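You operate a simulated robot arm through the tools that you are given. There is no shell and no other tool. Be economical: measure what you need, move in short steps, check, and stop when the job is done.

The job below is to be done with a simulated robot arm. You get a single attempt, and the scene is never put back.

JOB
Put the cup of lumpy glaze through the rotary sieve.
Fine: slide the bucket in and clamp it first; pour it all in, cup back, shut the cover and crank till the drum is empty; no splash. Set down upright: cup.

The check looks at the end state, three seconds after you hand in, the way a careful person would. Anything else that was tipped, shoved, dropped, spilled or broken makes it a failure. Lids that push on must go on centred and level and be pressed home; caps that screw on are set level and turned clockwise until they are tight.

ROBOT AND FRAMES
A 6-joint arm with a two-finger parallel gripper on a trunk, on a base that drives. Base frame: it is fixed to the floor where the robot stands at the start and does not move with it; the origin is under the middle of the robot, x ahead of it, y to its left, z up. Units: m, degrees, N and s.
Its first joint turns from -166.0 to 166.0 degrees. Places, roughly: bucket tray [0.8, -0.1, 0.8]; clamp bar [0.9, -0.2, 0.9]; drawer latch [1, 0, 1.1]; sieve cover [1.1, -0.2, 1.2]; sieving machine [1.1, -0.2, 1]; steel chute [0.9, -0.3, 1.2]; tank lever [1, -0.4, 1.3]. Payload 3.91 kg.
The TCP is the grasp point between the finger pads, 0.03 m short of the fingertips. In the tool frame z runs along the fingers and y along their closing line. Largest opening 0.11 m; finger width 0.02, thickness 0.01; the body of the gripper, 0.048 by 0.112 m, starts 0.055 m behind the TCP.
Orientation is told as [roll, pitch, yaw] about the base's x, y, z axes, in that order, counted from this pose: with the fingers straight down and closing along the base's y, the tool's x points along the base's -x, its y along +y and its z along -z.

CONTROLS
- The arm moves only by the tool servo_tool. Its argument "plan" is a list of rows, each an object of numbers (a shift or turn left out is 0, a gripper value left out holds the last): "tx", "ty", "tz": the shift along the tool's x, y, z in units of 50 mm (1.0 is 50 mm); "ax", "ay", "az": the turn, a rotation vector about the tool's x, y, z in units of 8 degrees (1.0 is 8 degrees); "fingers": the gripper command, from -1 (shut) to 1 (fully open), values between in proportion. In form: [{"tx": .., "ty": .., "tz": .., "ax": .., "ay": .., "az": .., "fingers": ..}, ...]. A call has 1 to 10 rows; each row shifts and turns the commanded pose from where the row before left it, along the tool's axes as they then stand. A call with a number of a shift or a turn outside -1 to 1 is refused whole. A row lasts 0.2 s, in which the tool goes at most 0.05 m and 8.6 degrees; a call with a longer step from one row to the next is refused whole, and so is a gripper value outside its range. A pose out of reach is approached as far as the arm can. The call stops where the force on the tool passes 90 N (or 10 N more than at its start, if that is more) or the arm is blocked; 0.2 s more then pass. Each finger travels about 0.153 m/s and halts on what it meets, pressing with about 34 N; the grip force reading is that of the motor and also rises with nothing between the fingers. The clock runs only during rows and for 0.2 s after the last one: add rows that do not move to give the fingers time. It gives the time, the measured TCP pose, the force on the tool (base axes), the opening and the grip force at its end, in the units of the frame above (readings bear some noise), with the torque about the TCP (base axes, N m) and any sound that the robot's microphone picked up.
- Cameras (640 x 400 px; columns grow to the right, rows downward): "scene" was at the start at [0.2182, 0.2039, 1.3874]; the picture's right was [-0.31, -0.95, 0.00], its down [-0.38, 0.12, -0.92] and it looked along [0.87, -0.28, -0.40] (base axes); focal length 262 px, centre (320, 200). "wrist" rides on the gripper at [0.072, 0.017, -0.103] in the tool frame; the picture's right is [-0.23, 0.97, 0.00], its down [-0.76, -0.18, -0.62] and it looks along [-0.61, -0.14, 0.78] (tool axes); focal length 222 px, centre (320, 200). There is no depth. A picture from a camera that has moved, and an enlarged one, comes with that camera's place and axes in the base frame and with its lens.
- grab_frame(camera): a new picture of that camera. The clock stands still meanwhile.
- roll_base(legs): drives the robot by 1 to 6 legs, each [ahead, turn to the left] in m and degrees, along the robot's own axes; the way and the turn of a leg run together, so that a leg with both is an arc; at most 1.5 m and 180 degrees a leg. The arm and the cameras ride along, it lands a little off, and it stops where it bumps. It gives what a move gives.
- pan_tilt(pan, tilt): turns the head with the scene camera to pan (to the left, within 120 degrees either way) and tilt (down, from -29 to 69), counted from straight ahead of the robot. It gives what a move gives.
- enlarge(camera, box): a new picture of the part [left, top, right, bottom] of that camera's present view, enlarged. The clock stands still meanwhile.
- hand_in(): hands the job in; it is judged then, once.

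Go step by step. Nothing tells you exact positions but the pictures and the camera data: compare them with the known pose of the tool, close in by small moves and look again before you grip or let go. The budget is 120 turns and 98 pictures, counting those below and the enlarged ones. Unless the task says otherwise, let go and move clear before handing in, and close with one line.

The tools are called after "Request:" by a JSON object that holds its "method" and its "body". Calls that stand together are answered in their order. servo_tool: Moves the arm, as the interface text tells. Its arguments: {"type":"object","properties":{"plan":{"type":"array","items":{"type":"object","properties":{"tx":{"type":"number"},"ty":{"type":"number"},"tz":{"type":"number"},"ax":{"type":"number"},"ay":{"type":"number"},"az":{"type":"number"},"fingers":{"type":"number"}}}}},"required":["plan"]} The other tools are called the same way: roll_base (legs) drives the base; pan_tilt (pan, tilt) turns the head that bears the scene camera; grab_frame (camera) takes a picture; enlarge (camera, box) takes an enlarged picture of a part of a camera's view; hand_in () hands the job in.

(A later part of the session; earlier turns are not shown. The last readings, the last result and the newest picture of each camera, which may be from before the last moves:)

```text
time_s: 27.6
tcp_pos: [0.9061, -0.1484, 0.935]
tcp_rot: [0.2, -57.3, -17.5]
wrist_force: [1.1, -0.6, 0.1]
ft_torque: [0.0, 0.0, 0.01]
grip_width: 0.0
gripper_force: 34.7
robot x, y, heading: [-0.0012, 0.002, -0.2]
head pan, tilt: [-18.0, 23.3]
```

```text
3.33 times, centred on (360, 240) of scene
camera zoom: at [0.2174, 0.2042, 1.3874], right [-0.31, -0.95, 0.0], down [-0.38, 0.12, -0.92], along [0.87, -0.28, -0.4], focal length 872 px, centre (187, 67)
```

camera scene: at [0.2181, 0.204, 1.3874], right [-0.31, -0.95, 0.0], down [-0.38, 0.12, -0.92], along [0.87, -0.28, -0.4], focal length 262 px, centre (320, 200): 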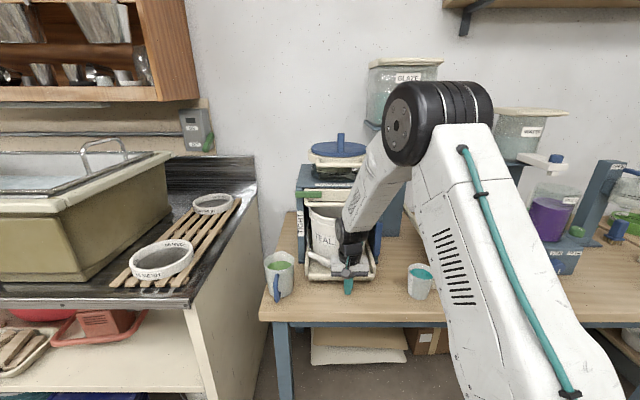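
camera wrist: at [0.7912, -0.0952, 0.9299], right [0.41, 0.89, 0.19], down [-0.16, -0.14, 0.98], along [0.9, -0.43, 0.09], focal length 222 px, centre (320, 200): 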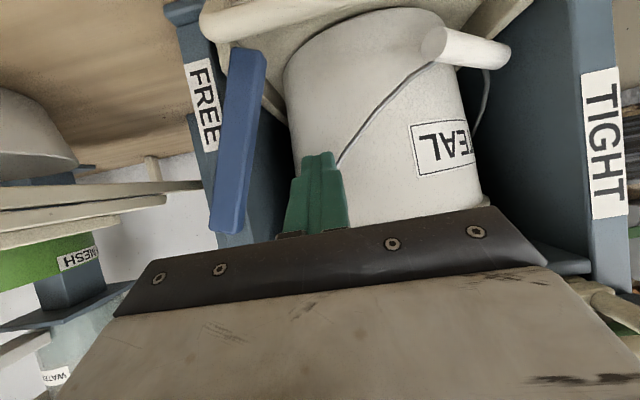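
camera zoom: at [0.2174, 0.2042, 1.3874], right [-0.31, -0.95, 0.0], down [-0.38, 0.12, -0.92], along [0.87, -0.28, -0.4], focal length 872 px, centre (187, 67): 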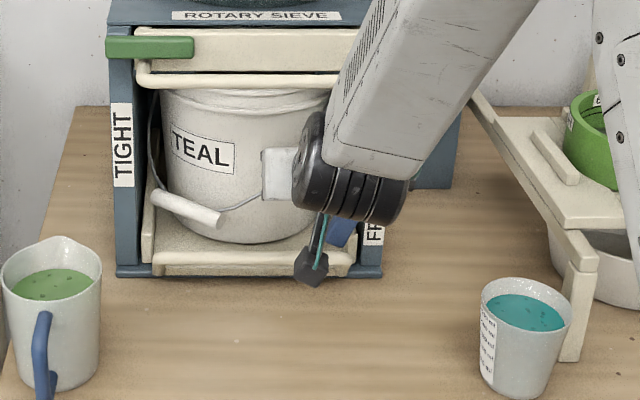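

The finger slipped over the front of the bar, which now leans about 21°. I go back to its right side and this time seat the fingertip deeper, against the post face.

Request:
{"method": "servo_tool", "body": {"plan": [{"tx": 0.323, "tz": -0.506}, {"ty": -0.92}, {"ty": -0.92, "tx": 0.3, "tz": 0.19}, {"tx": 0.4, "tz": 0.25}, {"tx": 0.4, "tz": 0.25}, {"tx": -0.323, "tz": 0.506}, {"tx": -0.04, "tz": 0.067}]}}

Request:
{"method": "servo_tool", "body": {"plan": [{"tx": -0.043, "tz": 0.067}, {"tx": -0.043, "tz": 0.067}]}}

Request:
{"method": "grab_frame", "body": {"camera": "wrist"}}

```text
time_s: 29.2
tcp_pos: [0.8826, -0.2367, 0.8696]
tcp_rot: [0.1, -57.5, -17.3]
wrist_force: [0.5, 0.1, -0.1]
ft_torque: [-0.01, 0.01, 0.0]
grip_width: 0.0
gripper_force: 33.7
robot x, y, heading: [-0.001, 0.001, 0.2]
head pan, tilt: [-18.0, 23.3]
```

```text
time_s: 29.8
tcp_pos: [0.8904, -0.2388, 0.87]
tcp_rot: [0.1, -57.4, -17.4]
wrist_force: [0.7, 0.1, -0.3]
ft_torque: [-0.02, 0.01, -0.02]
grip_width: 0.0
gripper_force: 33.7
robot x, y, heading: [0.0025, 0.0017, 0.1]
head pan, tilt: [-18.0, 23.3]
```

```text
54 pictures are left
camera wrist: at [0.7756, -0.1865, 0.864], right [0.41, 0.89, 0.19], down [-0.16, -0.14, 0.98], along [0.9, -0.43, 0.09], focal length 222 px, centre (320, 200)
```

wrist: 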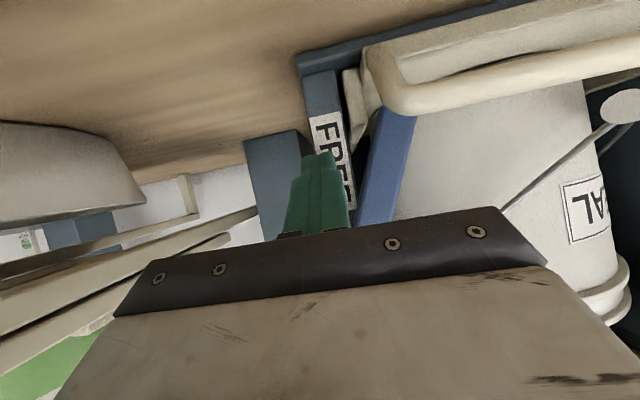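

No contact with the post yet; I creep forward until it touches.

Request:
{"method": "servo_tool", "body": {"plan": [{"tx": -0.043, "tz": 0.067}, {"tx": -0.043, "tz": 0.067}, {"tx": -0.043, "tz": 0.067}]}}

```text
time_s: 30.7
tcp_pos: [0.8958, -0.2411, 0.8684]
tcp_rot: [0.2, -57.2, -17.4]
wrist_force: [-39.1, 12.2, 29.5]
ft_torque: [-0.22, -0.52, -0.05]
grip_width: 0.0
gripper_force: 34.4
robot x, y, heading: [0.0025, -0.0001, 0.1]
head pan, tilt: [-18.0, 23.3]
stopped in row 3: the force on the tool passed its limit at 93 N (the readings are from after the stop); the commanded pose is now the measured one
```

The post face is at s≈0.957. I back off 6 mm and sweep the arc again with this deeper engagement.

Request:
{"method": "servo_tool", "body": {"plan": [{"tx": 0.065, "tz": -0.1}, {"ty": 0.32, "tx": -0.04, "tz": -0.03}, {"ty": 0.31, "tx": -0.04, "tz": -0.03}, {"ty": 0.21, "tx": -0.08, "tz": -0.05}, {"ty": 0.21, "tx": -0.08, "tz": -0.05}]}}

Request:
{"method": "grab_frame", "body": {"camera": "wrist"}}

```text
time_s: 31.9
tcp_pos: [0.9067, -0.1887, 0.88]
tcp_rot: [0.2, -56.8, -17.3]
wrist_force: [0.7, -0.2, 0.2]
ft_torque: [-0.03, 0.01, -0.01]
grip_width: 0.0001
gripper_force: 33.6
robot x, y, heading: [-0.0033, -0.0016, 0.0]
head pan, tilt: [-18.0, 23.3]
```

```text
53 pictures are left
camera wrist: at [0.7921, -0.1367, 0.8764], right [0.41, 0.89, 0.19], down [-0.15, -0.14, 0.98], along [0.9, -0.43, 0.08], focal length 222 px, centre (320, 200)
```

wrist: 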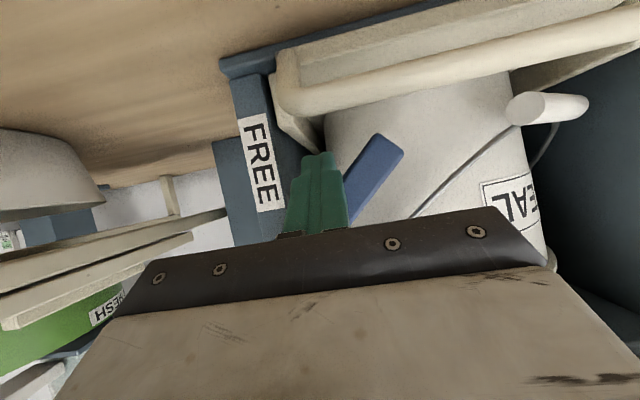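

The bar follows, now about 45°. Continuing the arc.

Request:
{"method": "servo_tool", "body": {"plan": [{"ty": 0.18, "tx": -0.126, "tz": -0.081}, {"ty": 0.17, "tx": -0.126, "tz": -0.081}, {"ty": 0.13, "tx": -0.17, "tz": -0.11}, {"ty": 0.13, "tx": -0.17, "tz": -0.11}]}}

Request:
{"method": "grab_frame", "body": {"camera": "wrist"}}

```text
time_s: 32.9
tcp_pos: [0.9171, -0.1603, 0.915]
tcp_rot: [0.2, -56.9, -17.4]
wrist_force: [-0.5, 0.2, 0.1]
ft_torque: [0.0, -0.03, 0.04]
grip_width: 0.0
gripper_force: 34.4
robot x, y, heading: [-0.0007, -0.0012, 0.2]
head pan, tilt: [-18.0, 23.3]
```

```text
52 pictures are left
camera wrist: at [0.8018, -0.1082, 0.9117], right [0.41, 0.89, 0.19], down [-0.15, -0.14, 0.98], along [0.9, -0.43, 0.08], focal length 222 px, centre (320, 200)
```

wrist: 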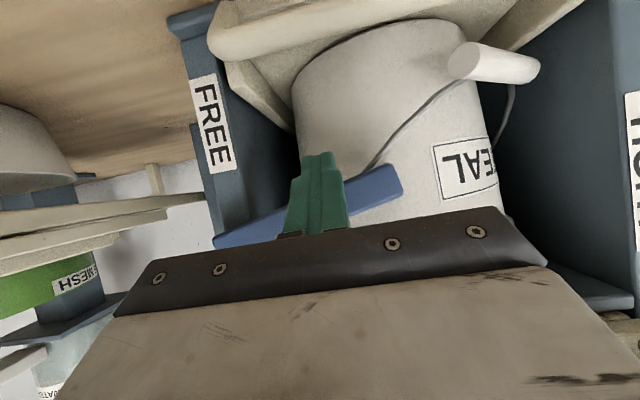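

Nearly horizontal. I push on upward in small steps until it tightens.

Request:
{"method": "servo_tool", "body": {"plan": [{"ty": 0.06, "tx": -0.13, "tz": -0.083}, {"ty": 0.04, "tx": -0.13, "tz": -0.083}, {"tx": -0.1, "tz": -0.064}]}}

Request:
{"method": "grab_frame", "body": {"camera": "wrist"}}

```text
time_s: 33.7
tcp_pos: [0.9162, -0.1538, 0.9338]
tcp_rot: [0.1, -56.5, -17.3]
wrist_force: [-5.7, 1.5, -15.7]
ft_torque: [0.21, 0.25, 0.13]
grip_width: 0.0
gripper_force: 33.9
robot x, y, heading: [-0.0008, 0.004, 0.3]
head pan, tilt: [-18.0, 23.3]
```

```text
51 pictures are left
camera wrist: at [0.8018, -0.1023, 0.9313], right [0.41, 0.89, 0.19], down [-0.15, -0.14, 0.98], along [0.9, -0.43, 0.07], focal length 222 px, centre (320, 200)
```

wrist: 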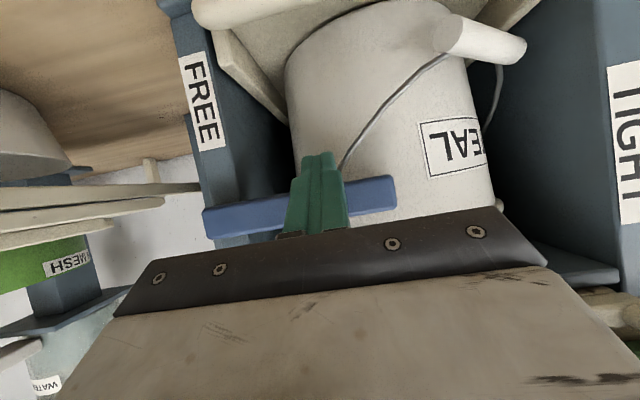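

Request:
{"method": "servo_tool", "body": {"plan": [{"tx": -0.07, "tz": -0.045}, {"tx": -0.05, "tz": -0.03}]}}

```text
time_s: 34.3
tcp_pos: [0.914, -0.1543, 0.9372]
tcp_rot: [0.2, -56.0, -17.3]
wrist_force: [-12.1, 4.7, -52.0]
ft_torque: [0.41, 1.02, 0.02]
grip_width: 0.0001
gripper_force: 33.8
robot x, y, heading: [-0.0008, 0.0015, 0.2]
head pan, tilt: [-18.0, 23.3]
```

It's hard against its stop. I ease down, withdraw and look.

Request:
{"method": "servo_tool", "body": {"plan": [{"tx": 0.2, "tz": 0.13}, {"tx": 0.5, "tz": -0.8}, {"tx": 0.5, "tz": -0.8}, {"tx": 0.5, "tz": -0.8}, {"tx": 0.1, "tz": -0.9, "ay": 1}, {"tx": 0.1, "tz": -0.9, "ay": 1}, {"tz": -0.9, "ay": 1}]}}

Request:
{"method": "servo_tool", "body": {"plan": [{"tz": -0.9, "ay": 1}, {"tz": -0.9, "ay": 1}, {"ay": 1}, {"ay": 1}]}}

Request:
{"method": "grab_frame", "body": {"camera": "scene"}}

```text
time_s: 35.9
tcp_pos: [0.6983, -0.099, 1.0135]
tcp_rot: [-11.6, -38.1, -3.4]
wrist_force: [-2.1, 1.8, -2.5]
ft_torque: [-0.15, -0.15, -0.02]
grip_width: 0.0
gripper_force: 34.0
out of reach, approached as far as the arm can: row 7
robot x, y, heading: [-0.0045, 0.0013, 0.2]
head pan, tilt: [-18.0, 23.3]
```

```text
time_s: 36.9
tcp_pos: [0.6437, -0.0405, 1.0437]
tcp_rot: [-9.7, -9.3, -18.7]
wrist_force: [-0.7, -0.2, 0.9]
ft_torque: [-0.03, 0.0, -0.01]
grip_width: 0.0001
gripper_force: 34.1
out of reach, approached as far as the arm can: row 2, 3, 4
robot x, y, heading: [0.0033, 0.002, -0.1]
head pan, tilt: [-18.0, 23.3]
```

```text
50 pictures are left
camera scene: at [0.2161, 0.2044, 1.3875], right [-0.31, -0.95, 0.0], down [-0.38, 0.12, -0.92], along [0.87, -0.28, -0.4], focal length 262 px, centre (320, 200)
```

scene: 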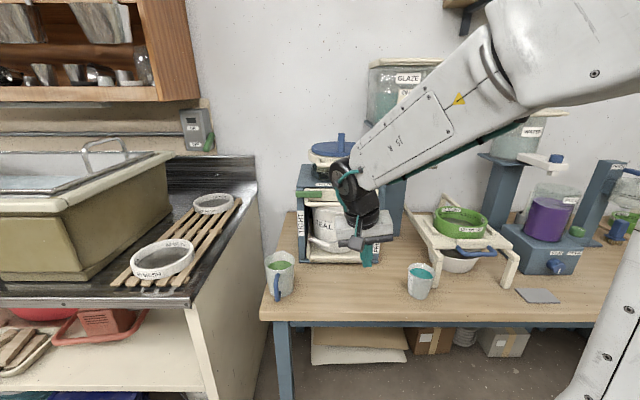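

The arm ran through an awkward wrist region. I let it settle and raise it clear.

Request:
{"method": "servo_tool", "body": {"plan": [{}, {}]}}

```text
time_s: 37.5
tcp_pos: [0.6447, -0.0391, 1.0437]
tcp_rot: [-9.8, -9.4, -18.7]
wrist_force: [0.1, 0.3, -0.4]
ft_torque: [0.01, 0.02, -0.03]
grip_width: 0.0001
gripper_force: 33.9
robot x, y, heading: [-0.0036, -0.0, 0.2]
head pan, tilt: [-18.0, 23.3]
```

Request:
{"method": "servo_tool", "body": {"plan": [{"tz": -0.6, "ax": -0.6, "ay": 0.6}, {"tz": -0.6, "ax": -0.6, "ay": 0.6}, {"tz": -0.6}, {}]}}

```text
time_s: 38.5
tcp_pos: [0.6367, -0.0176, 1.0899]
tcp_rot: [-11.8, -8.1, -18.8]
wrist_force: [-0.5, 0.7, 0.4]
ft_torque: [0.0, 0.03, -0.02]
grip_width: 0.0
gripper_force: 34.0
out of reach, approached as far as the arm can: row 1, 2
robot x, y, heading: [0.001, -0.001, 0.0]
head pan, tilt: [-18.0, 23.3]
```

Request:
{"method": "servo_tool", "body": {"plan": [{"ax": 0.8}, {"ax": 0.8}, {}]}}

Request:
{"method": "servo_tool", "body": {"plan": [{"az": 1}, {"az": 1}, {}]}}

Request:
{"method": "grab_frame", "body": {"camera": "wrist"}}

```text
time_s: 39.3
tcp_pos: [0.6369, -0.0162, 1.0893]
tcp_rot: [-24.1, -7.7, -18.9]
wrist_force: [-0.7, -0.1, -1.1]
ft_torque: [-0.01, -0.01, 0.0]
grip_width: 0.0
gripper_force: 34.0
robot x, y, heading: [-0.0002, 0.0012, -0.0]
head pan, tilt: [-18.0, 23.3]
```

```text
time_s: 40.1
tcp_pos: [0.6367, -0.017, 1.0889]
tcp_rot: [-21.3, -14.0, -34.1]
wrist_force: [0.2, -0.5, 0.2]
ft_torque: [-0.02, 0.04, 0.03]
grip_width: 0.0
gripper_force: 34.1
robot x, y, heading: [-0.0019, 0.002, -0.1]
head pan, tilt: [-18.0, 23.3]
```

```text
49 pictures are left
camera wrist: at [0.5906, 0.0776, 1.1595], right [0.76, 0.58, -0.29], down [0.52, -0.28, 0.81], along [0.39, -0.76, -0.51], focal length 222 px, centre (320, 200)
```

wrist: 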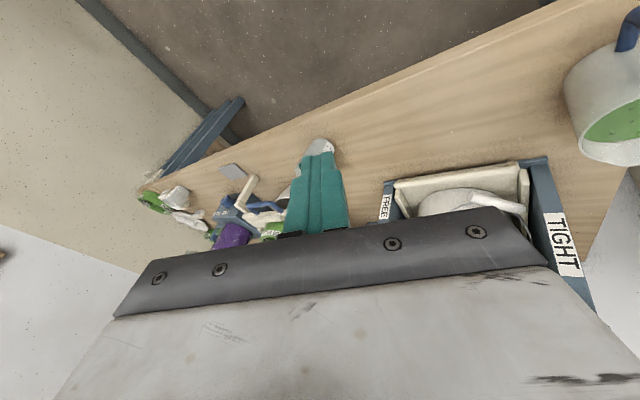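

Request:
{"method": "servo_tool", "body": {"plan": [{"ax": -0.8}, {"ax": -0.8}, {"ax": -0.8}, {"ay": 0.8}, {}]}}

Request:
{"method": "enlarge", "body": {"camera": "scene", "box": [300, 0, 640, 300]}}

```text
time_s: 41.3
tcp_pos: [0.6365, -0.012, 1.0832]
tcp_rot: [-3.1, -15.5, -33.8]
wrist_force: [0.0, -0.3, -0.5]
ft_torque: [0.03, 0.0, -0.04]
grip_width: 0.0
gripper_force: 34.5
out of reach, approached as far as the arm can: row 3, 4
robot x, y, heading: [0.0002, -0.0046, 0.3]
head pan, tilt: [-18.0, 23.3]
```

```text
1.33 times, centred on (470, 150) of scene
camera zoom: at [0.2165, 0.2044, 1.3874], right [-0.31, -0.95, 0.0], down [-0.38, 0.12, -0.92], along [0.87, -0.28, -0.4], focal length 349 px, centre (120, 267)
```

zoom: 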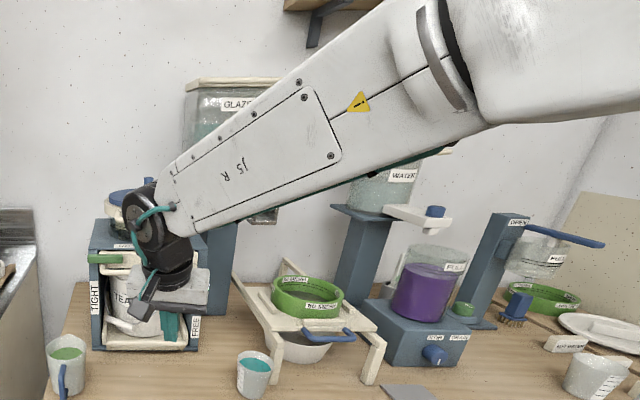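

The arm's wrist flipped while passing its singular pose, which limits it. I go forward a little and tilt the tool up past the forearm line, to swing the wrist back the way it came.

Request:
{"method": "servo_tool", "body": {"plan": [{"tx": -0.667, "tz": 0.179, "ty": 0.225}, {"tx": -0.667, "tz": 0.179, "ty": 0.225}, {"tx": -0.667, "tz": 0.179, "ty": 0.225}, {"tx": -0.667, "tz": 0.179, "ty": 0.225}, {"ay": -1}, {"ay": -1}, {"ay": -1}, {"ay": -1}, {}]}}

Request:
{"method": "servo_tool", "body": {"plan": [{"ay": -1}, {"ay": -1}, {"ay": -1}, {"ay": -1}, {}]}}

Request:
{"method": "enlarge", "body": {"camera": "scene", "box": [280, 0, 640, 300]}}

```text
time_s: 43.3
tcp_pos: [0.7752, -0.0523, 1.0794]
tcp_rot: [-4.5, -47.4, -31.3]
wrist_force: [-0.2, 0.4, -0.1]
ft_torque: [-0.02, -0.02, 0.02]
grip_width: 0.0
gripper_force: 33.9
out of reach, approached as far as the arm can: row 4
robot x, y, heading: [0.0003, 0.0001, 0.3]
head pan, tilt: [-18.0, 23.3]
```

```text
time_s: 44.5
tcp_pos: [0.7749, -0.0526, 1.0781]
tcp_rot: [-16.6, -79.1, -18.2]
wrist_force: [0.0, -0.3, -1.0]
ft_torque: [0.0, 0.0, -0.01]
grip_width: 0.0001
gripper_force: 33.7
robot x, y, heading: [-0.0026, 0.0008, 0.1]
head pan, tilt: [-18.0, 23.3]
```

```text
1.33 times, centred on (460, 150) of scene
camera zoom: at [0.2165, 0.2044, 1.3874], right [-0.31, -0.95, 0.0], down [-0.38, 0.12, -0.92], along [0.87, -0.28, -0.4], focal length 349 px, centre (133, 267)
```

zoom: 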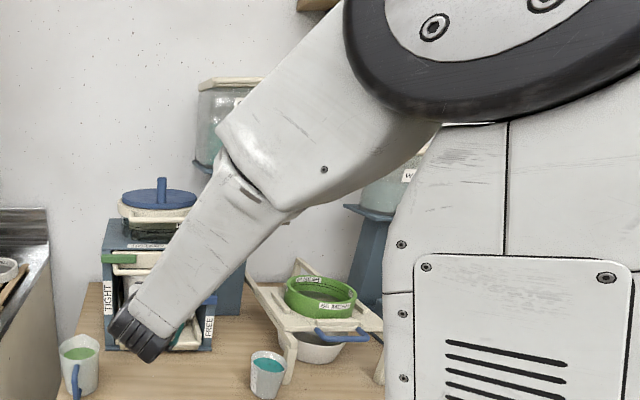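

Request:
{"method": "servo_tool", "body": {"plan": [{"ax": -1}, {"ax": -1}, {"ax": -1}, {"ax": -0.6}, {}]}}

Request:
{"method": "enlarge", "body": {"camera": "scene", "box": [280, 0, 640, 300]}}

```text
time_s: 45.7
tcp_pos: [0.7753, -0.0519, 1.0794]
tcp_rot: [12.3, -79.0, -18.3]
wrist_force: [-0.4, 0.7, 0.5]
ft_torque: [0.01, 0.02, 0.0]
grip_width: 0.0
gripper_force: 34.1
robot x, y, heading: [-0.0034, -0.0008, 0.1]
head pan, tilt: [-18.0, 23.3]
```

```text
1.33 times, centred on (460, 150) of scene
camera zoom: at [0.2165, 0.2044, 1.3874], right [-0.31, -0.95, 0.0], down [-0.38, 0.12, -0.92], along [0.87, -0.28, -0.4], focal length 349 px, centre (133, 267)
```

zoom: 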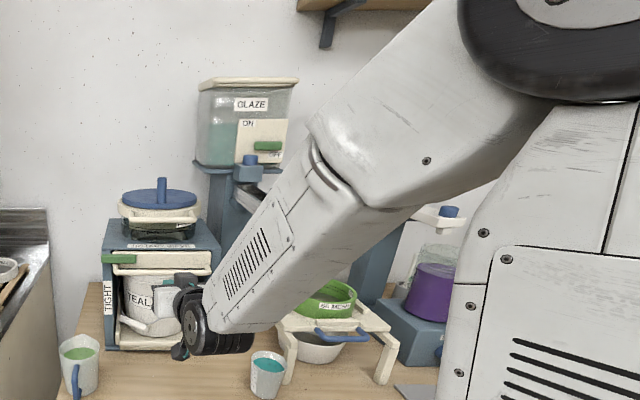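

The wrist is back in its normal branch. Now I untilt in the arm's own plane.

Request:
{"method": "servo_tool", "body": {"plan": [{"ay": 1}, {"ay": 1}, {"ay": 1}, {"ay": 1}, {"ay": 1}, {"ay": 1}, {"ay": 1}, {}]}}

Request:
{"method": "enlarge", "body": {"camera": "scene", "box": [280, 0, 640, 300]}}

```text
time_s: 47.5
tcp_pos: [0.7773, -0.0482, 1.0797]
tcp_rot: [3.6, -28.4, -7.1]
wrist_force: [0.9, -0.6, 0.1]
ft_torque: [-0.02, 0.01, 0.01]
grip_width: 0.0
gripper_force: 33.7
out of reach, approached as far as the arm can: row 4
robot x, y, heading: [-0.0019, 0.0027, 0.1]
head pan, tilt: [-18.0, 23.3]
```

```text
1.33 times, centred on (460, 150) of scene
camera zoom: at [0.2164, 0.2044, 1.3874], right [-0.31, -0.95, 0.0], down [-0.38, 0.12, -0.92], along [0.87, -0.28, -0.4], focal length 349 px, centre (133, 267)
```

zoom: 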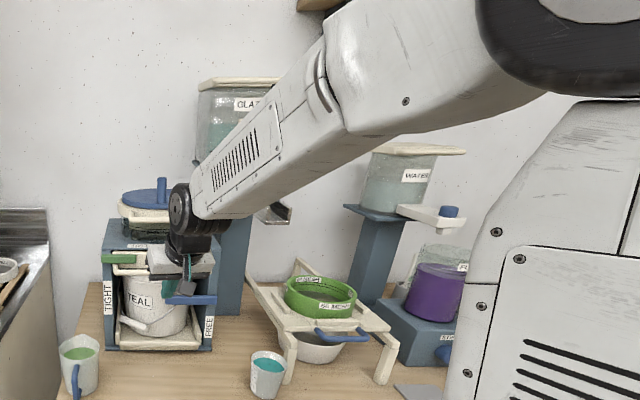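

Recovered; the wrist is normal and the clamp bar is horizontal. I straighten the tool, go up, and study the cover.

Request:
{"method": "servo_tool", "body": {"plan": [{"ay": 1, "tx": 0.5}, {"ay": 1, "tx": 0.5}, {"ay": 1, "tx": 0.5}, {"ay": 0.5, "ax": 0.45, "az": 0.6, "tx": 0.5}, {"az": 0.7, "tz": -0.8}, {"tz": -1}, {"tz": -1}, {"ty": -1}, {"ty": -1}, {"ty": -1}]}}

Request:
{"method": "enlarge", "body": {"camera": "scene", "box": [280, 120, 410, 280]}}

Request:
{"method": "enlarge", "body": {"camera": "scene", "box": [300, 120, 390, 185]}}

```text
time_s: 49.7
tcp_pos: [0.6398, -0.1793, 1.1939]
tcp_rot: [-0.3, -0.5, -15.9]
wrist_force: [0.4, -0.4, -0.3]
ft_torque: [-0.03, 0.02, -0.02]
grip_width: 0.0002
gripper_force: 33.8
robot x, y, heading: [-0.0014, -0.0016, -0.1]
head pan, tilt: [-18.0, 23.3]
```

```text
2.50 times, centred on (345, 200) of scene
camera zoom: at [0.2164, 0.2047, 1.3874], right [-0.31, -0.95, 0.0], down [-0.38, 0.12, -0.92], along [0.87, -0.28, -0.4], focal length 654 px, centre (258, 200)
```

zoom: 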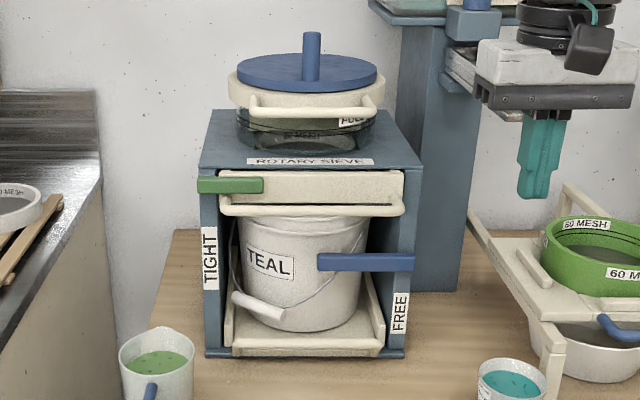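

```text
6.15 times, centred on (345, 152) of scene
camera zoom: at [0.2164, 0.2047, 1.3874], right [-0.31, -0.95, 0.0], down [-0.38, 0.12, -0.92], along [0.87, -0.28, -0.4], focal length 1610 px, centre (166, 492)
```

zoom: 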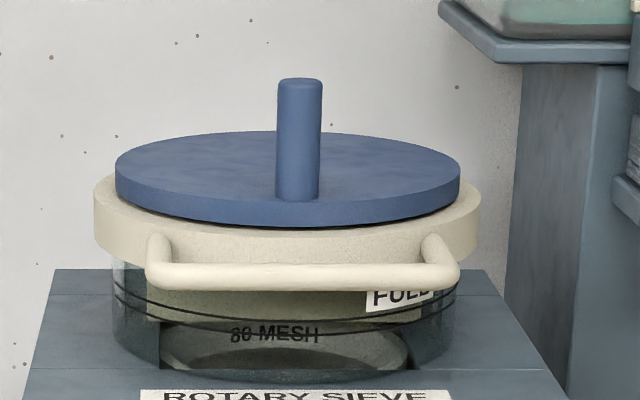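

The clamp bar is horizontal across the bucket. The cover is a cream ring with a front handle, carrying the blue crank wheel and peg. The cover is near the reach limit, so I'll retract the arm a bit and drive ahead 0.15 m.

Request:
{"method": "servo_tool", "body": {"plan": [{"tx": 1}, {"tx": 0.6, "tz": -0.8}, {"tz": -1}]}}

Request:
{"method": "roll_base", "body": {"legs": [[0.15, 0]]}}

Request:
{"method": "grab_frame", "body": {"camera": "scene"}}

Request:
{"method": "grab_frame", "body": {"camera": "wrist"}}

```text
time_s: 50.5
tcp_pos: [0.5614, -0.1586, 1.2856]
tcp_rot: [-0.1, -0.4, -16.0]
wrist_force: [0.0, -1.3, 0.1]
ft_torque: [0.03, 0.01, -0.01]
grip_width: 0.0
gripper_force: 34.0
robot x, y, heading: [-0.0012, -0.0006, -0.1]
head pan, tilt: [-18.0, 23.3]
```

```text
time_s: 51.9
tcp_pos: [0.7117, -0.1582, 1.2848]
tcp_rot: [-0.1, -0.5, -15.8]
wrist_force: [-0.6, 0.1, 0.3]
ft_torque: [-0.03, 0.01, 0.01]
grip_width: 0.0
gripper_force: 34.0
robot x, y, heading: [0.15, -0.0015, -0.0]
head pan, tilt: [-18.0, 23.3]
```

```text
42 pictures are left
camera scene: at [0.3655, 0.2045, 1.3874], right [-0.31, -0.95, 0.0], down [-0.38, 0.12, -0.92], along [0.87, -0.28, -0.4], focal length 262 px, centre (320, 200)
```

scene: 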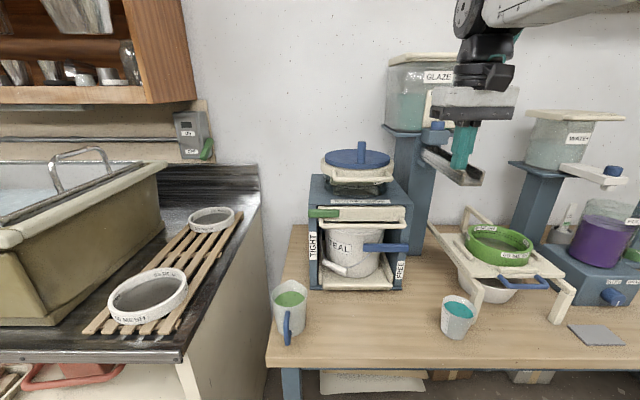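

```text
41 pictures are left
camera wrist: at [0.6462, -0.1219, 1.3879], right [0.49, 0.87, 0.0], down [0.68, -0.38, 0.63], along [0.55, -0.31, -0.78], focal length 222 px, centre (320, 200)
```

wrist: 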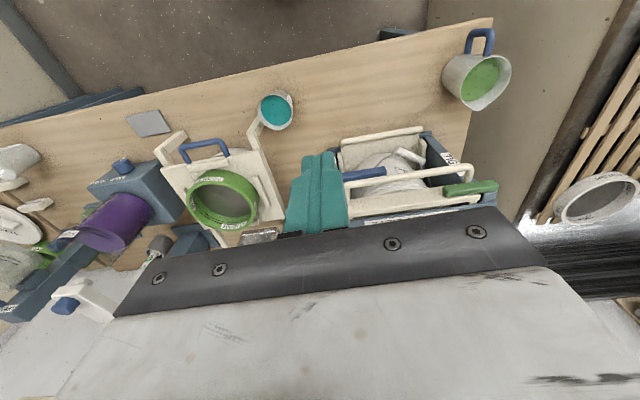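

Driving worked. I enlarge the cover from the new place to triangulate handle and crank peg.

Request:
{"method": "enlarge", "body": {"camera": "scene", "box": [305, 130, 415, 210]}}

```text
5.00 times, centred on (360, 170) of scene
camera zoom: at [0.3655, 0.2045, 1.3874], right [-0.31, -0.95, 0.0], down [-0.38, 0.12, -0.92], along [0.87, -0.28, -0.4], focal length 1308 px, centre (120, 350)
```

zoom: 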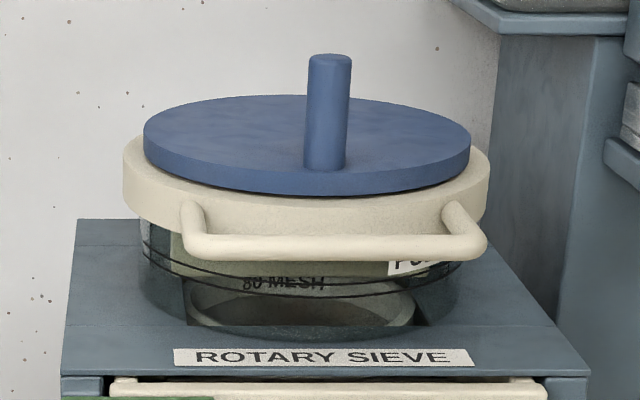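

The peg is at about (1.033, -0.138), z 1.185–1.248. The wheel centre is about (1.09, -0.153), and the cover handle bar about (0.962, -0.111, 1.16). I take a wrist look from above to find the hinge.

Request:
{"method": "servo_tool", "body": {"plan": [{"ty": 0.9, "tz": -0.4}, {"ty": 0.9, "tz": -0.4}, {"ty": 0.5, "tz": -0.8}, {"tz": -1}, {"tx": -0.9, "tz": -0.4}, {"tx": -1}, {"tx": -1}, {"tx": -1}, {"tx": -0.8}]}}

Request:
{"method": "grab_frame", "body": {"camera": "wrist"}}

```text
time_s: 53.9
tcp_pos: [0.9562, -0.109, 1.4189]
tcp_rot: [-0.2, -0.6, -15.8]
wrist_force: [0.4, 0.4, 0.4]
ft_torque: [0.0, -0.04, 0.02]
grip_width: 0.0
gripper_force: 34.0
out of reach, approached as far as the arm can: row 8, 9
robot x, y, heading: [0.1492, 0.001, -0.0]
head pan, tilt: [-18.0, 23.3]
```

```text
39 pictures are left
camera wrist: at [0.8911, -0.0729, 1.521], right [0.49, 0.87, 0.0], down [0.68, -0.38, 0.63], along [0.55, -0.31, -0.77], focal length 222 px, centre (320, 200)
```

wrist: 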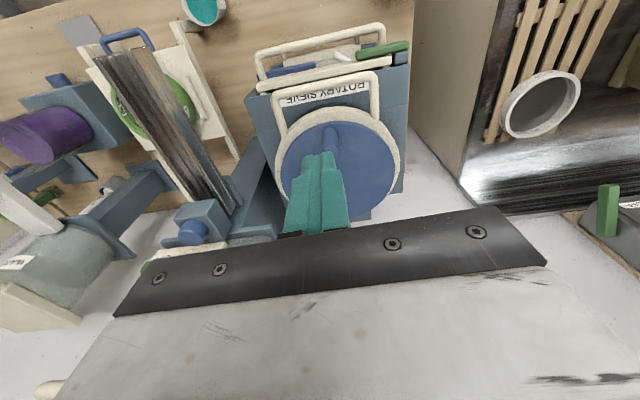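

Request:
{"method": "enlarge", "body": {"camera": "wrist", "box": [220, 10, 440, 240]}}

```text
1.74 times, centred on (330, 125) of wrist
camera zoom: at [0.8911, -0.0729, 1.521], right [0.49, 0.87, 0.0], down [0.68, -0.38, 0.63], along [0.55, -0.31, -0.77], focal length 386 px, centre (303, 330)
```

zoom: 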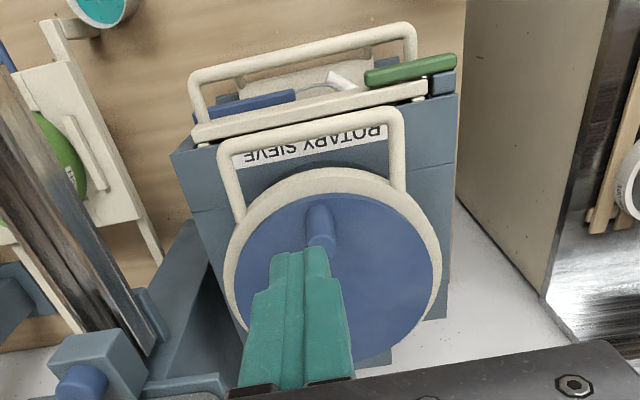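

The handle is a wide loop, with its bar at s≈0.945, l≈0.19, z 1.16 and no hinge seen, so likely hinged at the rear. I'll retract, drive ahead another 0.1 m for reach, then scoop under the bar with closed, tilted fingers.

Request:
{"method": "servo_tool", "body": {"plan": [{"tx": 1, "az": 0.2}, {"tx": 1}, {"tx": 1}, {"tx": 1}, {"tx": 0.6}]}}

Request:
{"method": "roll_base", "body": {"legs": [[0.1, 0]]}}

```text
time_s: 55.1
tcp_pos: [0.7372, -0.0402, 1.4132]
tcp_rot: [-0.2, -0.3, -17.5]
wrist_force: [0.9, -0.1, -0.8]
ft_torque: [-0.01, 0.06, -0.03]
grip_width: 0.0
gripper_force: 34.3
robot x, y, heading: [0.1493, 0.0011, 0.3]
head pan, tilt: [-18.0, 23.3]
```

```text
time_s: 56.2
tcp_pos: [0.8369, -0.0425, 1.4136]
tcp_rot: [-0.2, -0.5, -17.7]
wrist_force: [-0.9, 0.0, -0.3]
ft_torque: [-0.01, -0.01, -0.02]
grip_width: 0.0
gripper_force: 34.4
robot x, y, heading: [0.2478, 0.0021, -0.0]
head pan, tilt: [-18.0, 23.3]
```

I tilt the tool 30° (short of the singular angle) and bring the closed fingertips in front of and just below the handle bar.

Request:
{"method": "servo_tool", "body": {"plan": [{"ay": -1, "az": -0.95}, {"ay": -1}, {"ay": -1}, {"ay": -0.75}, {"tx": 0.324, "tz": 0.866, "ty": -0.095}, {"tx": 0.324, "tz": 0.866, "ty": -0.095}, {"tx": 0.324, "tz": 0.866, "ty": -0.095}, {"tx": 0.324, "tz": 0.866, "ty": -0.095}, {"tx": 0.324, "tz": 0.866, "ty": -0.095}, {"tx": 0.324, "tz": 0.866, "ty": -0.095}]}}

Request:
{"method": "grab_frame", "body": {"camera": "wrist"}}

Request:
{"method": "grab_frame", "body": {"camera": "scene"}}

```text
refused: row 1 steps farther than a row can; nothing moved
```

```text
37 pictures are left
camera wrist: at [0.7729, -0.0049, 1.517], right [0.51, 0.86, 0.0], down [0.67, -0.4, 0.63], along [0.54, -0.32, -0.78], focal length 222 px, centre (320, 200)
```

wrist: 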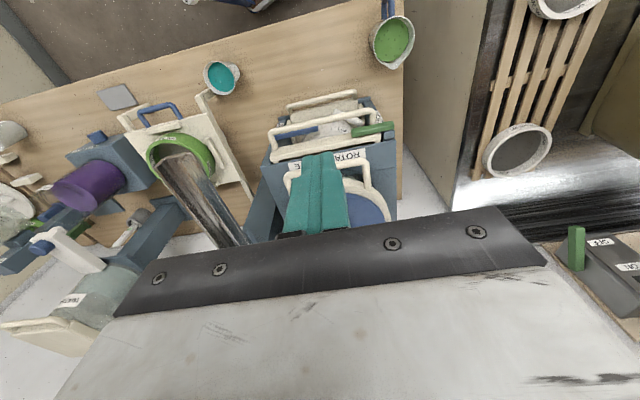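

```text
36 pictures are left
camera scene: at [0.4662, 0.2038, 1.3874], right [-0.31, -0.95, 0.0], down [-0.38, 0.12, -0.92], along [0.87, -0.29, -0.4], focal length 262 px, centre (320, 200)
```

scene: 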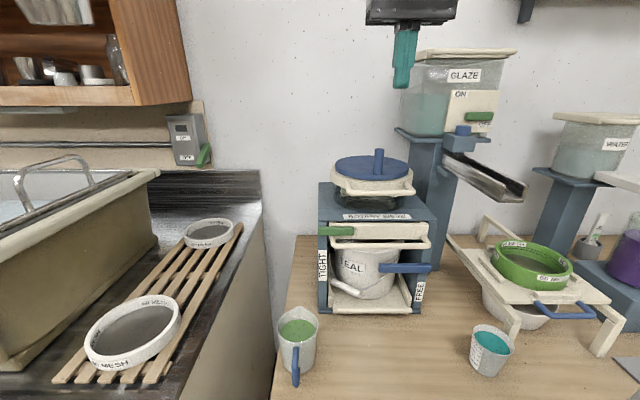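

That combined turn was too big; I split it.

Request:
{"method": "servo_tool", "body": {"plan": [{"az": -0.95}, {"ay": -1}, {"ay": -1}, {"ay": -1}, {"ay": -0.75}, {"tx": 0.324, "tz": 0.866, "ty": -0.095}, {"tx": 0.324, "tz": 0.866, "ty": -0.095}, {"tx": 0.324, "tz": 0.866, "ty": -0.095}, {"tx": 0.324, "tz": 0.866, "ty": -0.095}, {"tx": 0.324, "tz": 0.866, "ty": -0.095}]}}

```text
time_s: 58.4
tcp_pos: [0.8734, -0.073, 1.1889]
tcp_rot: [-0.3, -30.5, -9.9]
wrist_force: [-1.5, 0.5, 0.6]
ft_torque: [-0.03, -0.02, 0.01]
grip_width: 0.0001
gripper_force: 34.8
robot x, y, heading: [0.245, 0.0, -0.1]
head pan, tilt: [-18.0, 23.3]
```

Request:
{"method": "servo_tool", "body": {"plan": [{"tx": 0.5, "tz": 0.866, "ty": -0.05}]}}

Request:
{"method": "grab_frame", "body": {"camera": "wrist"}}

Request:
{"method": "enlarge", "body": {"camera": "scene", "box": [300, 130, 460, 250]}}

```text
time_s: 58.8
tcp_pos: [0.8727, -0.0749, 1.1394]
tcp_rot: [-0.3, -30.4, -10.0]
wrist_force: [-0.2, 0.2, -0.5]
ft_torque: [0.0, -0.02, -0.03]
grip_width: 0.0
gripper_force: 34.4
robot x, y, heading: [0.2452, 0.0022, -0.1]
head pan, tilt: [-18.0, 23.3]
```

```text
35 pictures are left
camera wrist: at [0.7648, -0.0383, 1.1916], right [0.36, 0.92, 0.11], down [0.3, -0.23, 0.92], along [0.88, -0.3, -0.37], focal length 222 px, centre (320, 200)
```

wrist: 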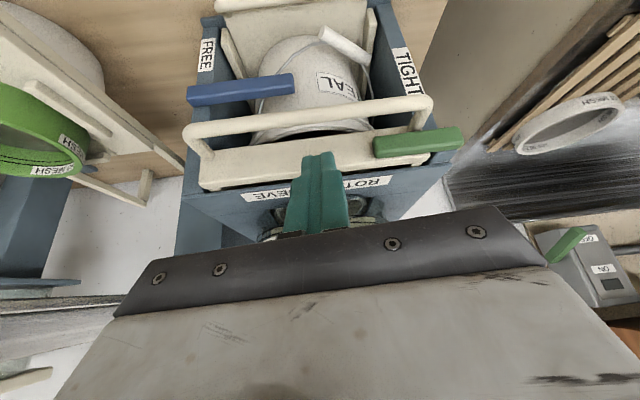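

```text
3.33 times, centred on (380, 190) of scene
camera zoom: at [0.466, 0.2038, 1.3874], right [-0.31, -0.95, 0.0], down [-0.38, 0.12, -0.92], along [0.87, -0.29, -0.4], focal length 872 px, centre (120, 233)
```

zoom: 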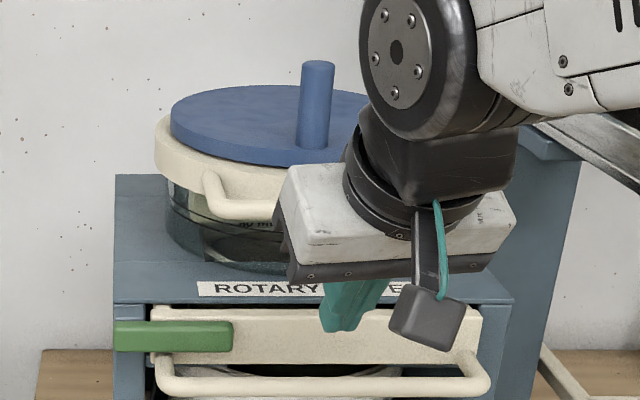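

The tips are in front of the bar and below it. I move forward under it, then lift gently.

Request:
{"method": "servo_tool", "body": {"plan": [{"tx": -0.35, "tz": 0.2}, {"tx": -0.35, "tz": 0.2}, {"tx": -0.35, "tz": 0.2}, {"tx": -0.2, "tz": 0.115}]}}

Request:
{"method": "servo_tool", "body": {"plan": [{"tx": -0.1, "tz": -0.173}, {"tx": -0.1, "tz": -0.173}]}}

Request:
{"method": "enlarge", "body": {"camera": "scene", "box": [300, 130, 460, 250]}}

```text
time_s: 59.8
tcp_pos: [0.9433, -0.0895, 1.1385]
tcp_rot: [-0.3, -30.5, -9.9]
wrist_force: [0.5, -0.4, 0.2]
ft_torque: [-0.02, -0.01, -0.02]
grip_width: 0.0
gripper_force: 34.1
robot x, y, heading: [0.2489, -0.0042, -0.0]
head pan, tilt: [-18.0, 23.3]
```

```text
time_s: 60.4
tcp_pos: [0.9426, -0.0893, 1.1582]
tcp_rot: [-0.3, -30.4, -10.0]
wrist_force: [0.3, 0.3, 0.1]
ft_torque: [0.03, -0.02, 0.03]
grip_width: 0.0
gripper_force: 34.2
robot x, y, heading: [0.25, 0.0041, -0.1]
head pan, tilt: [-18.0, 23.3]
```

```text
3.33 times, centred on (380, 190) of scene
camera zoom: at [0.4662, 0.2038, 1.3874], right [-0.31, -0.95, 0.0], down [-0.38, 0.12, -0.92], along [0.87, -0.29, -0.4], focal length 872 px, centre (120, 233)
```

zoom: 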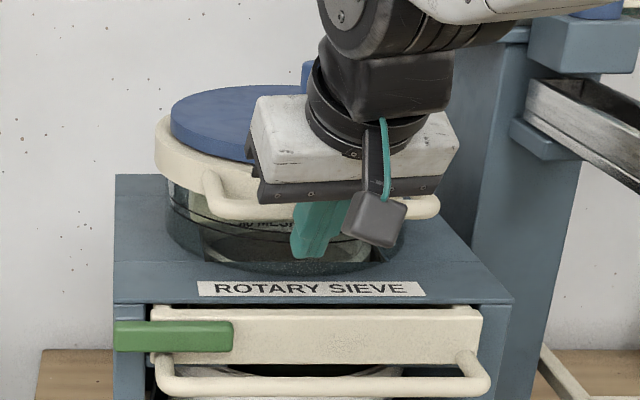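

Request:
{"method": "servo_tool", "body": {"plan": [{"tx": -0.1, "tz": -0.173}, {"tx": -0.1, "tz": -0.173}]}}

Request:
{"method": "enlarge", "body": {"camera": "scene", "box": [300, 130, 460, 250]}}

```text
time_s: 61.0
tcp_pos: [0.9415, -0.0892, 1.1775]
tcp_rot: [-0.3, -30.3, -9.9]
wrist_force: [-7.6, 5.1, -4.2]
ft_torque: [0.09, 0.11, 0.05]
grip_width: 0.0002
gripper_force: 33.7
robot x, y, heading: [0.2494, 0.0011, -0.3]
head pan, tilt: [-18.0, 23.3]
```

```text
3.33 times, centred on (380, 190) of scene
camera zoom: at [0.4658, 0.2041, 1.3874], right [-0.31, -0.95, 0.0], down [-0.38, 0.12, -0.92], along [0.87, -0.29, -0.4], focal length 872 px, centre (120, 233)
```

zoom: 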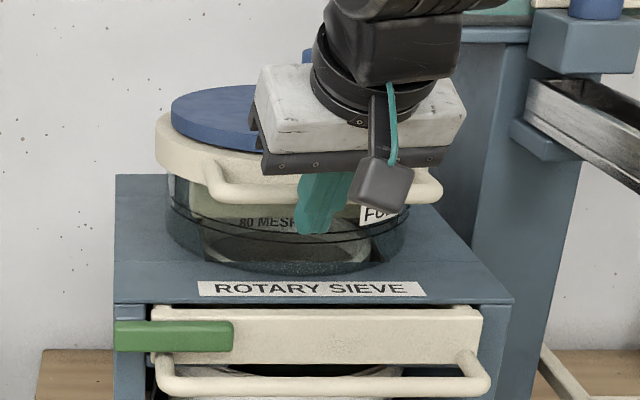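

The cover lifts at the front, so it is hinged at the rear. I continue along the arc.

Request:
{"method": "servo_tool", "body": {"plan": [{"tx": -0.18, "tz": -0.24}, {"tx": -0.18, "tz": -0.24}, {"tx": -0.21, "tz": -0.215}, {"tx": -0.21, "tz": -0.215}, {"tx": -0.234, "tz": -0.19}, {"tx": -0.234, "tz": -0.19}, {"tx": -0.255, "tz": -0.16}, {"tx": -0.255, "tz": -0.16}]}}

Request:
{"method": "enlarge", "body": {"camera": "scene", "box": [280, 60, 480, 210]}}

```text
time_s: 62.8
tcp_pos: [0.976, -0.0952, 1.2912]
tcp_rot: [-0.3, -30.4, -10.0]
wrist_force: [-3.6, -0.3, -2.9]
ft_torque: [-0.01, 0.0, -0.05]
grip_width: 0.0
gripper_force: 34.4
robot x, y, heading: [0.2454, 0.0034, -0.2]
head pan, tilt: [-18.0, 23.3]
```

```text
2.67 times, centred on (380, 135) of scene
camera zoom: at [0.4661, 0.2038, 1.3874], right [-0.31, -0.95, 0.0], down [-0.38, 0.12, -0.92], along [0.87, -0.29, -0.4], focal length 698 px, centre (160, 373)
```

zoom: 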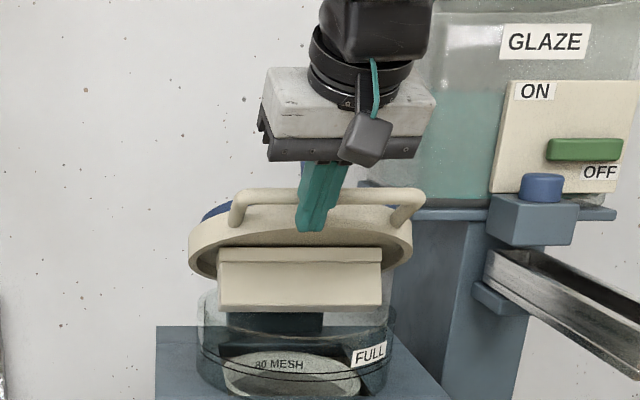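

The lid opens well, with a scraper block hanging beneath it. Continuing the arc.

Request:
{"method": "servo_tool", "body": {"plan": [{"tx": -0.278, "tz": -0.112}, {"tx": -0.278, "tz": -0.112}, {"tx": -0.29, "tz": -0.078}, {"tx": -0.29, "tz": -0.078}, {"tx": -0.297, "tz": -0.042}, {"tx": -0.297, "tz": -0.042}, {"tx": -0.3, "tz": -0.01}, {"tx": -0.3, "tz": -0.01}]}}

Request:
{"method": "enlarge", "body": {"camera": "scene", "box": [280, 40, 480, 200]}}

```text
time_s: 64.6
tcp_pos: [1.0646, -0.1096, 1.3698]
tcp_rot: [-0.3, -30.3, -9.8]
wrist_force: [-0.7, 0.5, -1.6]
ft_torque: [-0.02, -0.01, -0.04]
grip_width: 0.0001
gripper_force: 33.7
robot x, y, heading: [0.2486, 0.0002, -0.0]
head pan, tilt: [-18.0, 23.3]
```

```text
2.50 times, centred on (380, 120) of scene
camera zoom: at [0.4662, 0.2038, 1.3874], right [-0.31, -0.95, 0.0], down [-0.38, 0.12, -0.92], along [0.87, -0.29, -0.4], focal length 654 px, centre (170, 400)
```

zoom: 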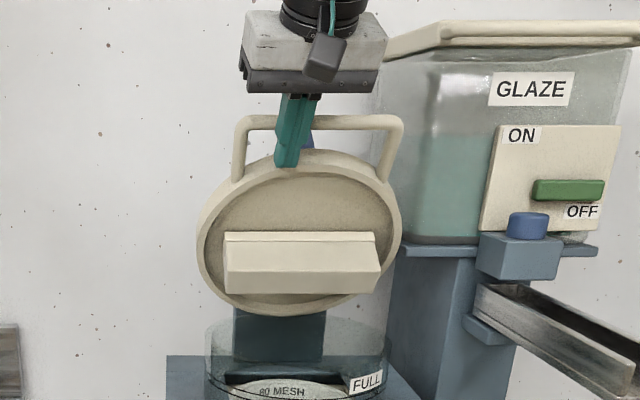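

Request:
{"method": "servo_tool", "body": {"plan": [{"tx": -0.29, "tz": 0.053, "ay": -0.5}, {"tx": -0.29, "tz": 0.053, "ay": -0.5}, {"tx": -0.265, "tz": 0.13, "ay": -0.5}, {"tx": -0.265, "tz": 0.13, "ay": -0.5}, {"tx": -0.215, "tz": 0.21}, {"tx": -0.215, "tz": 0.21}, {"tx": -0.215, "tz": 0.21}]}}

Request:
{"method": "enlarge", "body": {"camera": "scene", "box": [280, 40, 480, 200]}}

```text
time_s: 66.2
tcp_pos: [1.1662, -0.1244, 1.3838]
tcp_rot: [-0.2, -45.6, -9.7]
wrist_force: [0.8, 0.0, 0.8]
ft_torque: [0.02, 0.0, 0.02]
grip_width: 0.0
gripper_force: 33.6
robot x, y, heading: [0.2464, -0.002, 0.4]
head pan, tilt: [-18.0, 23.3]
```

```text
2.50 times, centred on (380, 120) of scene
camera zoom: at [0.4662, 0.2041, 1.3874], right [-0.31, -0.95, 0.0], down [-0.38, 0.12, -0.92], along [0.87, -0.28, -0.4], focal length 654 px, centre (170, 400)
```

zoom: 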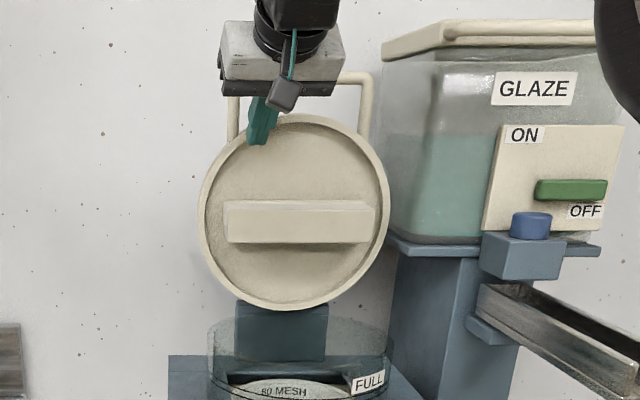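

Lid almost upright, with no load. I push a little further, to its back stop.

Request:
{"method": "servo_tool", "body": {"plan": [{"tx": -0.2, "tz": 0.2}, {"tx": -0.2, "tz": 0.2}, {"tx": -0.2, "tz": 0.2}]}}

Request:
{"method": "enlarge", "body": {"camera": "scene", "box": [280, 40, 480, 200]}}

```text
time_s: 67.0
tcp_pos: [1.2049, -0.1346, 1.3924]
tcp_rot: [-0.5, -46.5, -9.9]
wrist_force: [-0.9, -0.5, 0.2]
ft_torque: [0.0, 0.0, -0.02]
grip_width: 0.0
gripper_force: 33.8
robot x, y, heading: [0.2491, 0.0014, 0.0]
head pan, tilt: [-18.0, 23.3]
```

```text
2.50 times, centred on (380, 120) of scene
camera zoom: at [0.4659, 0.2037, 1.3874], right [-0.31, -0.95, 0.0], down [-0.38, 0.12, -0.92], along [0.87, -0.29, -0.4], focal length 654 px, centre (170, 400)
```

zoom: 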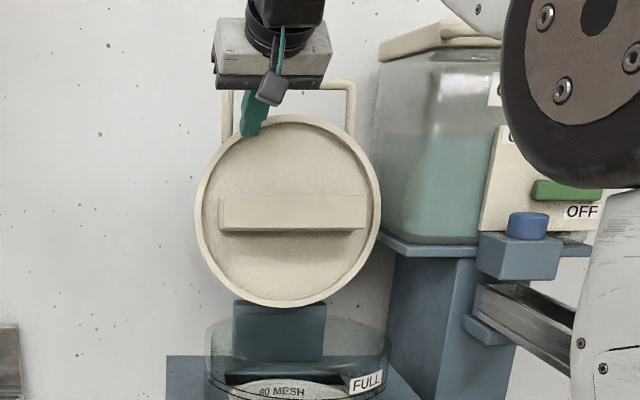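

Lid is past vertical. I retract slowly and check that it stays.

Request:
{"method": "servo_tool", "body": {"plan": [{"tx": 0.2, "tz": -0.2}, {"tx": 0.2, "tz": -0.2}, {"tx": 0.4, "tz": -0.4}, {"tx": 0.5, "tz": -0.5}, {"tx": 0.6, "tz": -0.6}]}}

Request:
{"method": "enlarge", "body": {"camera": "scene", "box": [280, 40, 480, 220]}}

```text
time_s: 68.2
tcp_pos: [1.0746, -0.1146, 1.3895]
tcp_rot: [-0.4, -46.3, -9.9]
wrist_force: [0.7, -0.3, -0.6]
ft_torque: [0.0, -0.05, 0.02]
grip_width: 0.0
gripper_force: 33.7
robot x, y, heading: [0.249, -0.0007, -0.3]
head pan, tilt: [-18.0, 23.3]
```

```text
2.22 times, centred on (380, 130) of scene
camera zoom: at [0.4669, 0.2036, 1.3873], right [-0.31, -0.95, 0.0], down [-0.38, 0.12, -0.92], along [0.87, -0.29, -0.4], focal length 581 px, centre (187, 356)
```

zoom: 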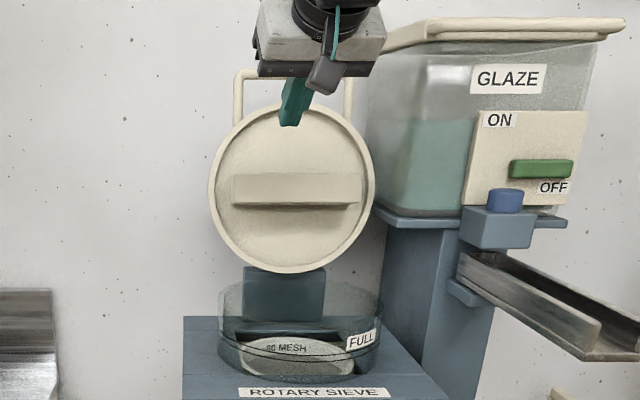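

The cover stays open. Next is the teal cup. The chute tip hangs nearly over it, so I'll come down to its left and slide over. First I retract, straighten, turn the tool so the fingers close along the slide axis, and drive back 3 cm.

Request:
{"method": "servo_tool", "body": {"plan": [{"tx": 0.7, "tz": -0.7}, {"tx": 0.7, "tz": -0.7}, {"tx": 0.5, "tz": -0.5, "ay": 0.5}, {"ay": 1, "tx": 0.2}, {"ay": 1, "tx": 0.2}, {"ay": 1, "tx": 0.2}, {"ay": 1, "tx": 0.2}, {"ay": 1, "tx": 0.2}, {"ay": 0.3, "tx": 0.2}, {"fingers": 1}]}}

Request:
{"method": "roll_base", "body": {"legs": [[-0.03, 0]]}}

Request:
{"method": "servo_tool", "body": {"plan": [{"az": -1}, {"az": -1}, {"az": -1}, {"az": -1}, {"az": -1}, {"az": -1}, {"az": -1}, {"az": -1}, {"az": -1}, {"az": -1}]}}

```text
time_s: 70.4
tcp_pos: [0.8866, -0.0777, 1.3629]
tcp_rot: [-0.3, 0.1, -10.1]
wrist_force: [-0.6, -0.5, 0.4]
ft_torque: [0.02, -0.03, -0.01]
grip_width: 0.1096
gripper_force: 0.0
robot x, y, heading: [0.2481, 0.0004, -0.4]
head pan, tilt: [-18.0, 23.3]
```

```text
time_s: 71.2
tcp_pos: [0.8571, -0.0772, 1.3626]
tcp_rot: [-0.4, 0.0, -10.2]
wrist_force: [0.6, 0.2, -0.3]
ft_torque: [0.0, 0.01, -0.01]
grip_width: 0.1097
gripper_force: 0.0
robot x, y, heading: [0.2206, -0.0021, -0.3]
head pan, tilt: [-18.0, 23.3]
```

```text
time_s: 73.5
tcp_pos: [0.8557, -0.0767, 1.3627]
tcp_rot: [0.0, 0.3, 70.1]
wrist_force: [0.0, -0.3, 0.7]
ft_torque: [-0.02, 0.0, 0.0]
grip_width: 0.1099
gripper_force: 0.0
robot x, y, heading: [0.2148, 0.0022, -0.4]
head pan, tilt: [-18.0, 23.3]
```

Request:
{"method": "enlarge", "body": {"camera": "scene", "box": [420, 260, 560, 380]}}

```text
3.33 times, centred on (490, 320) of scene
camera zoom: at [0.4363, 0.2039, 1.3874], right [-0.31, -0.95, 0.0], down [-0.38, 0.12, -0.92], along [0.87, -0.29, -0.4], focal length 872 px, centre (-247, -200)
```

zoom: 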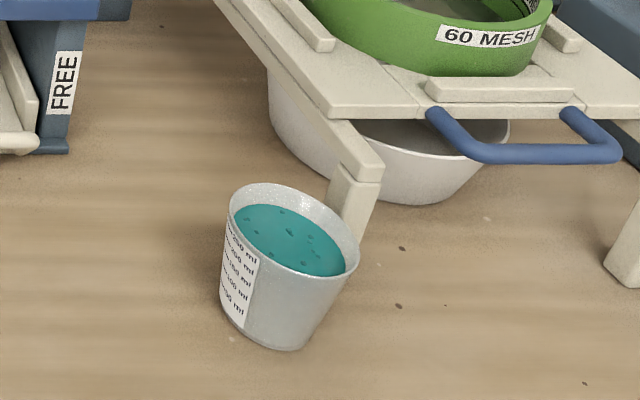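

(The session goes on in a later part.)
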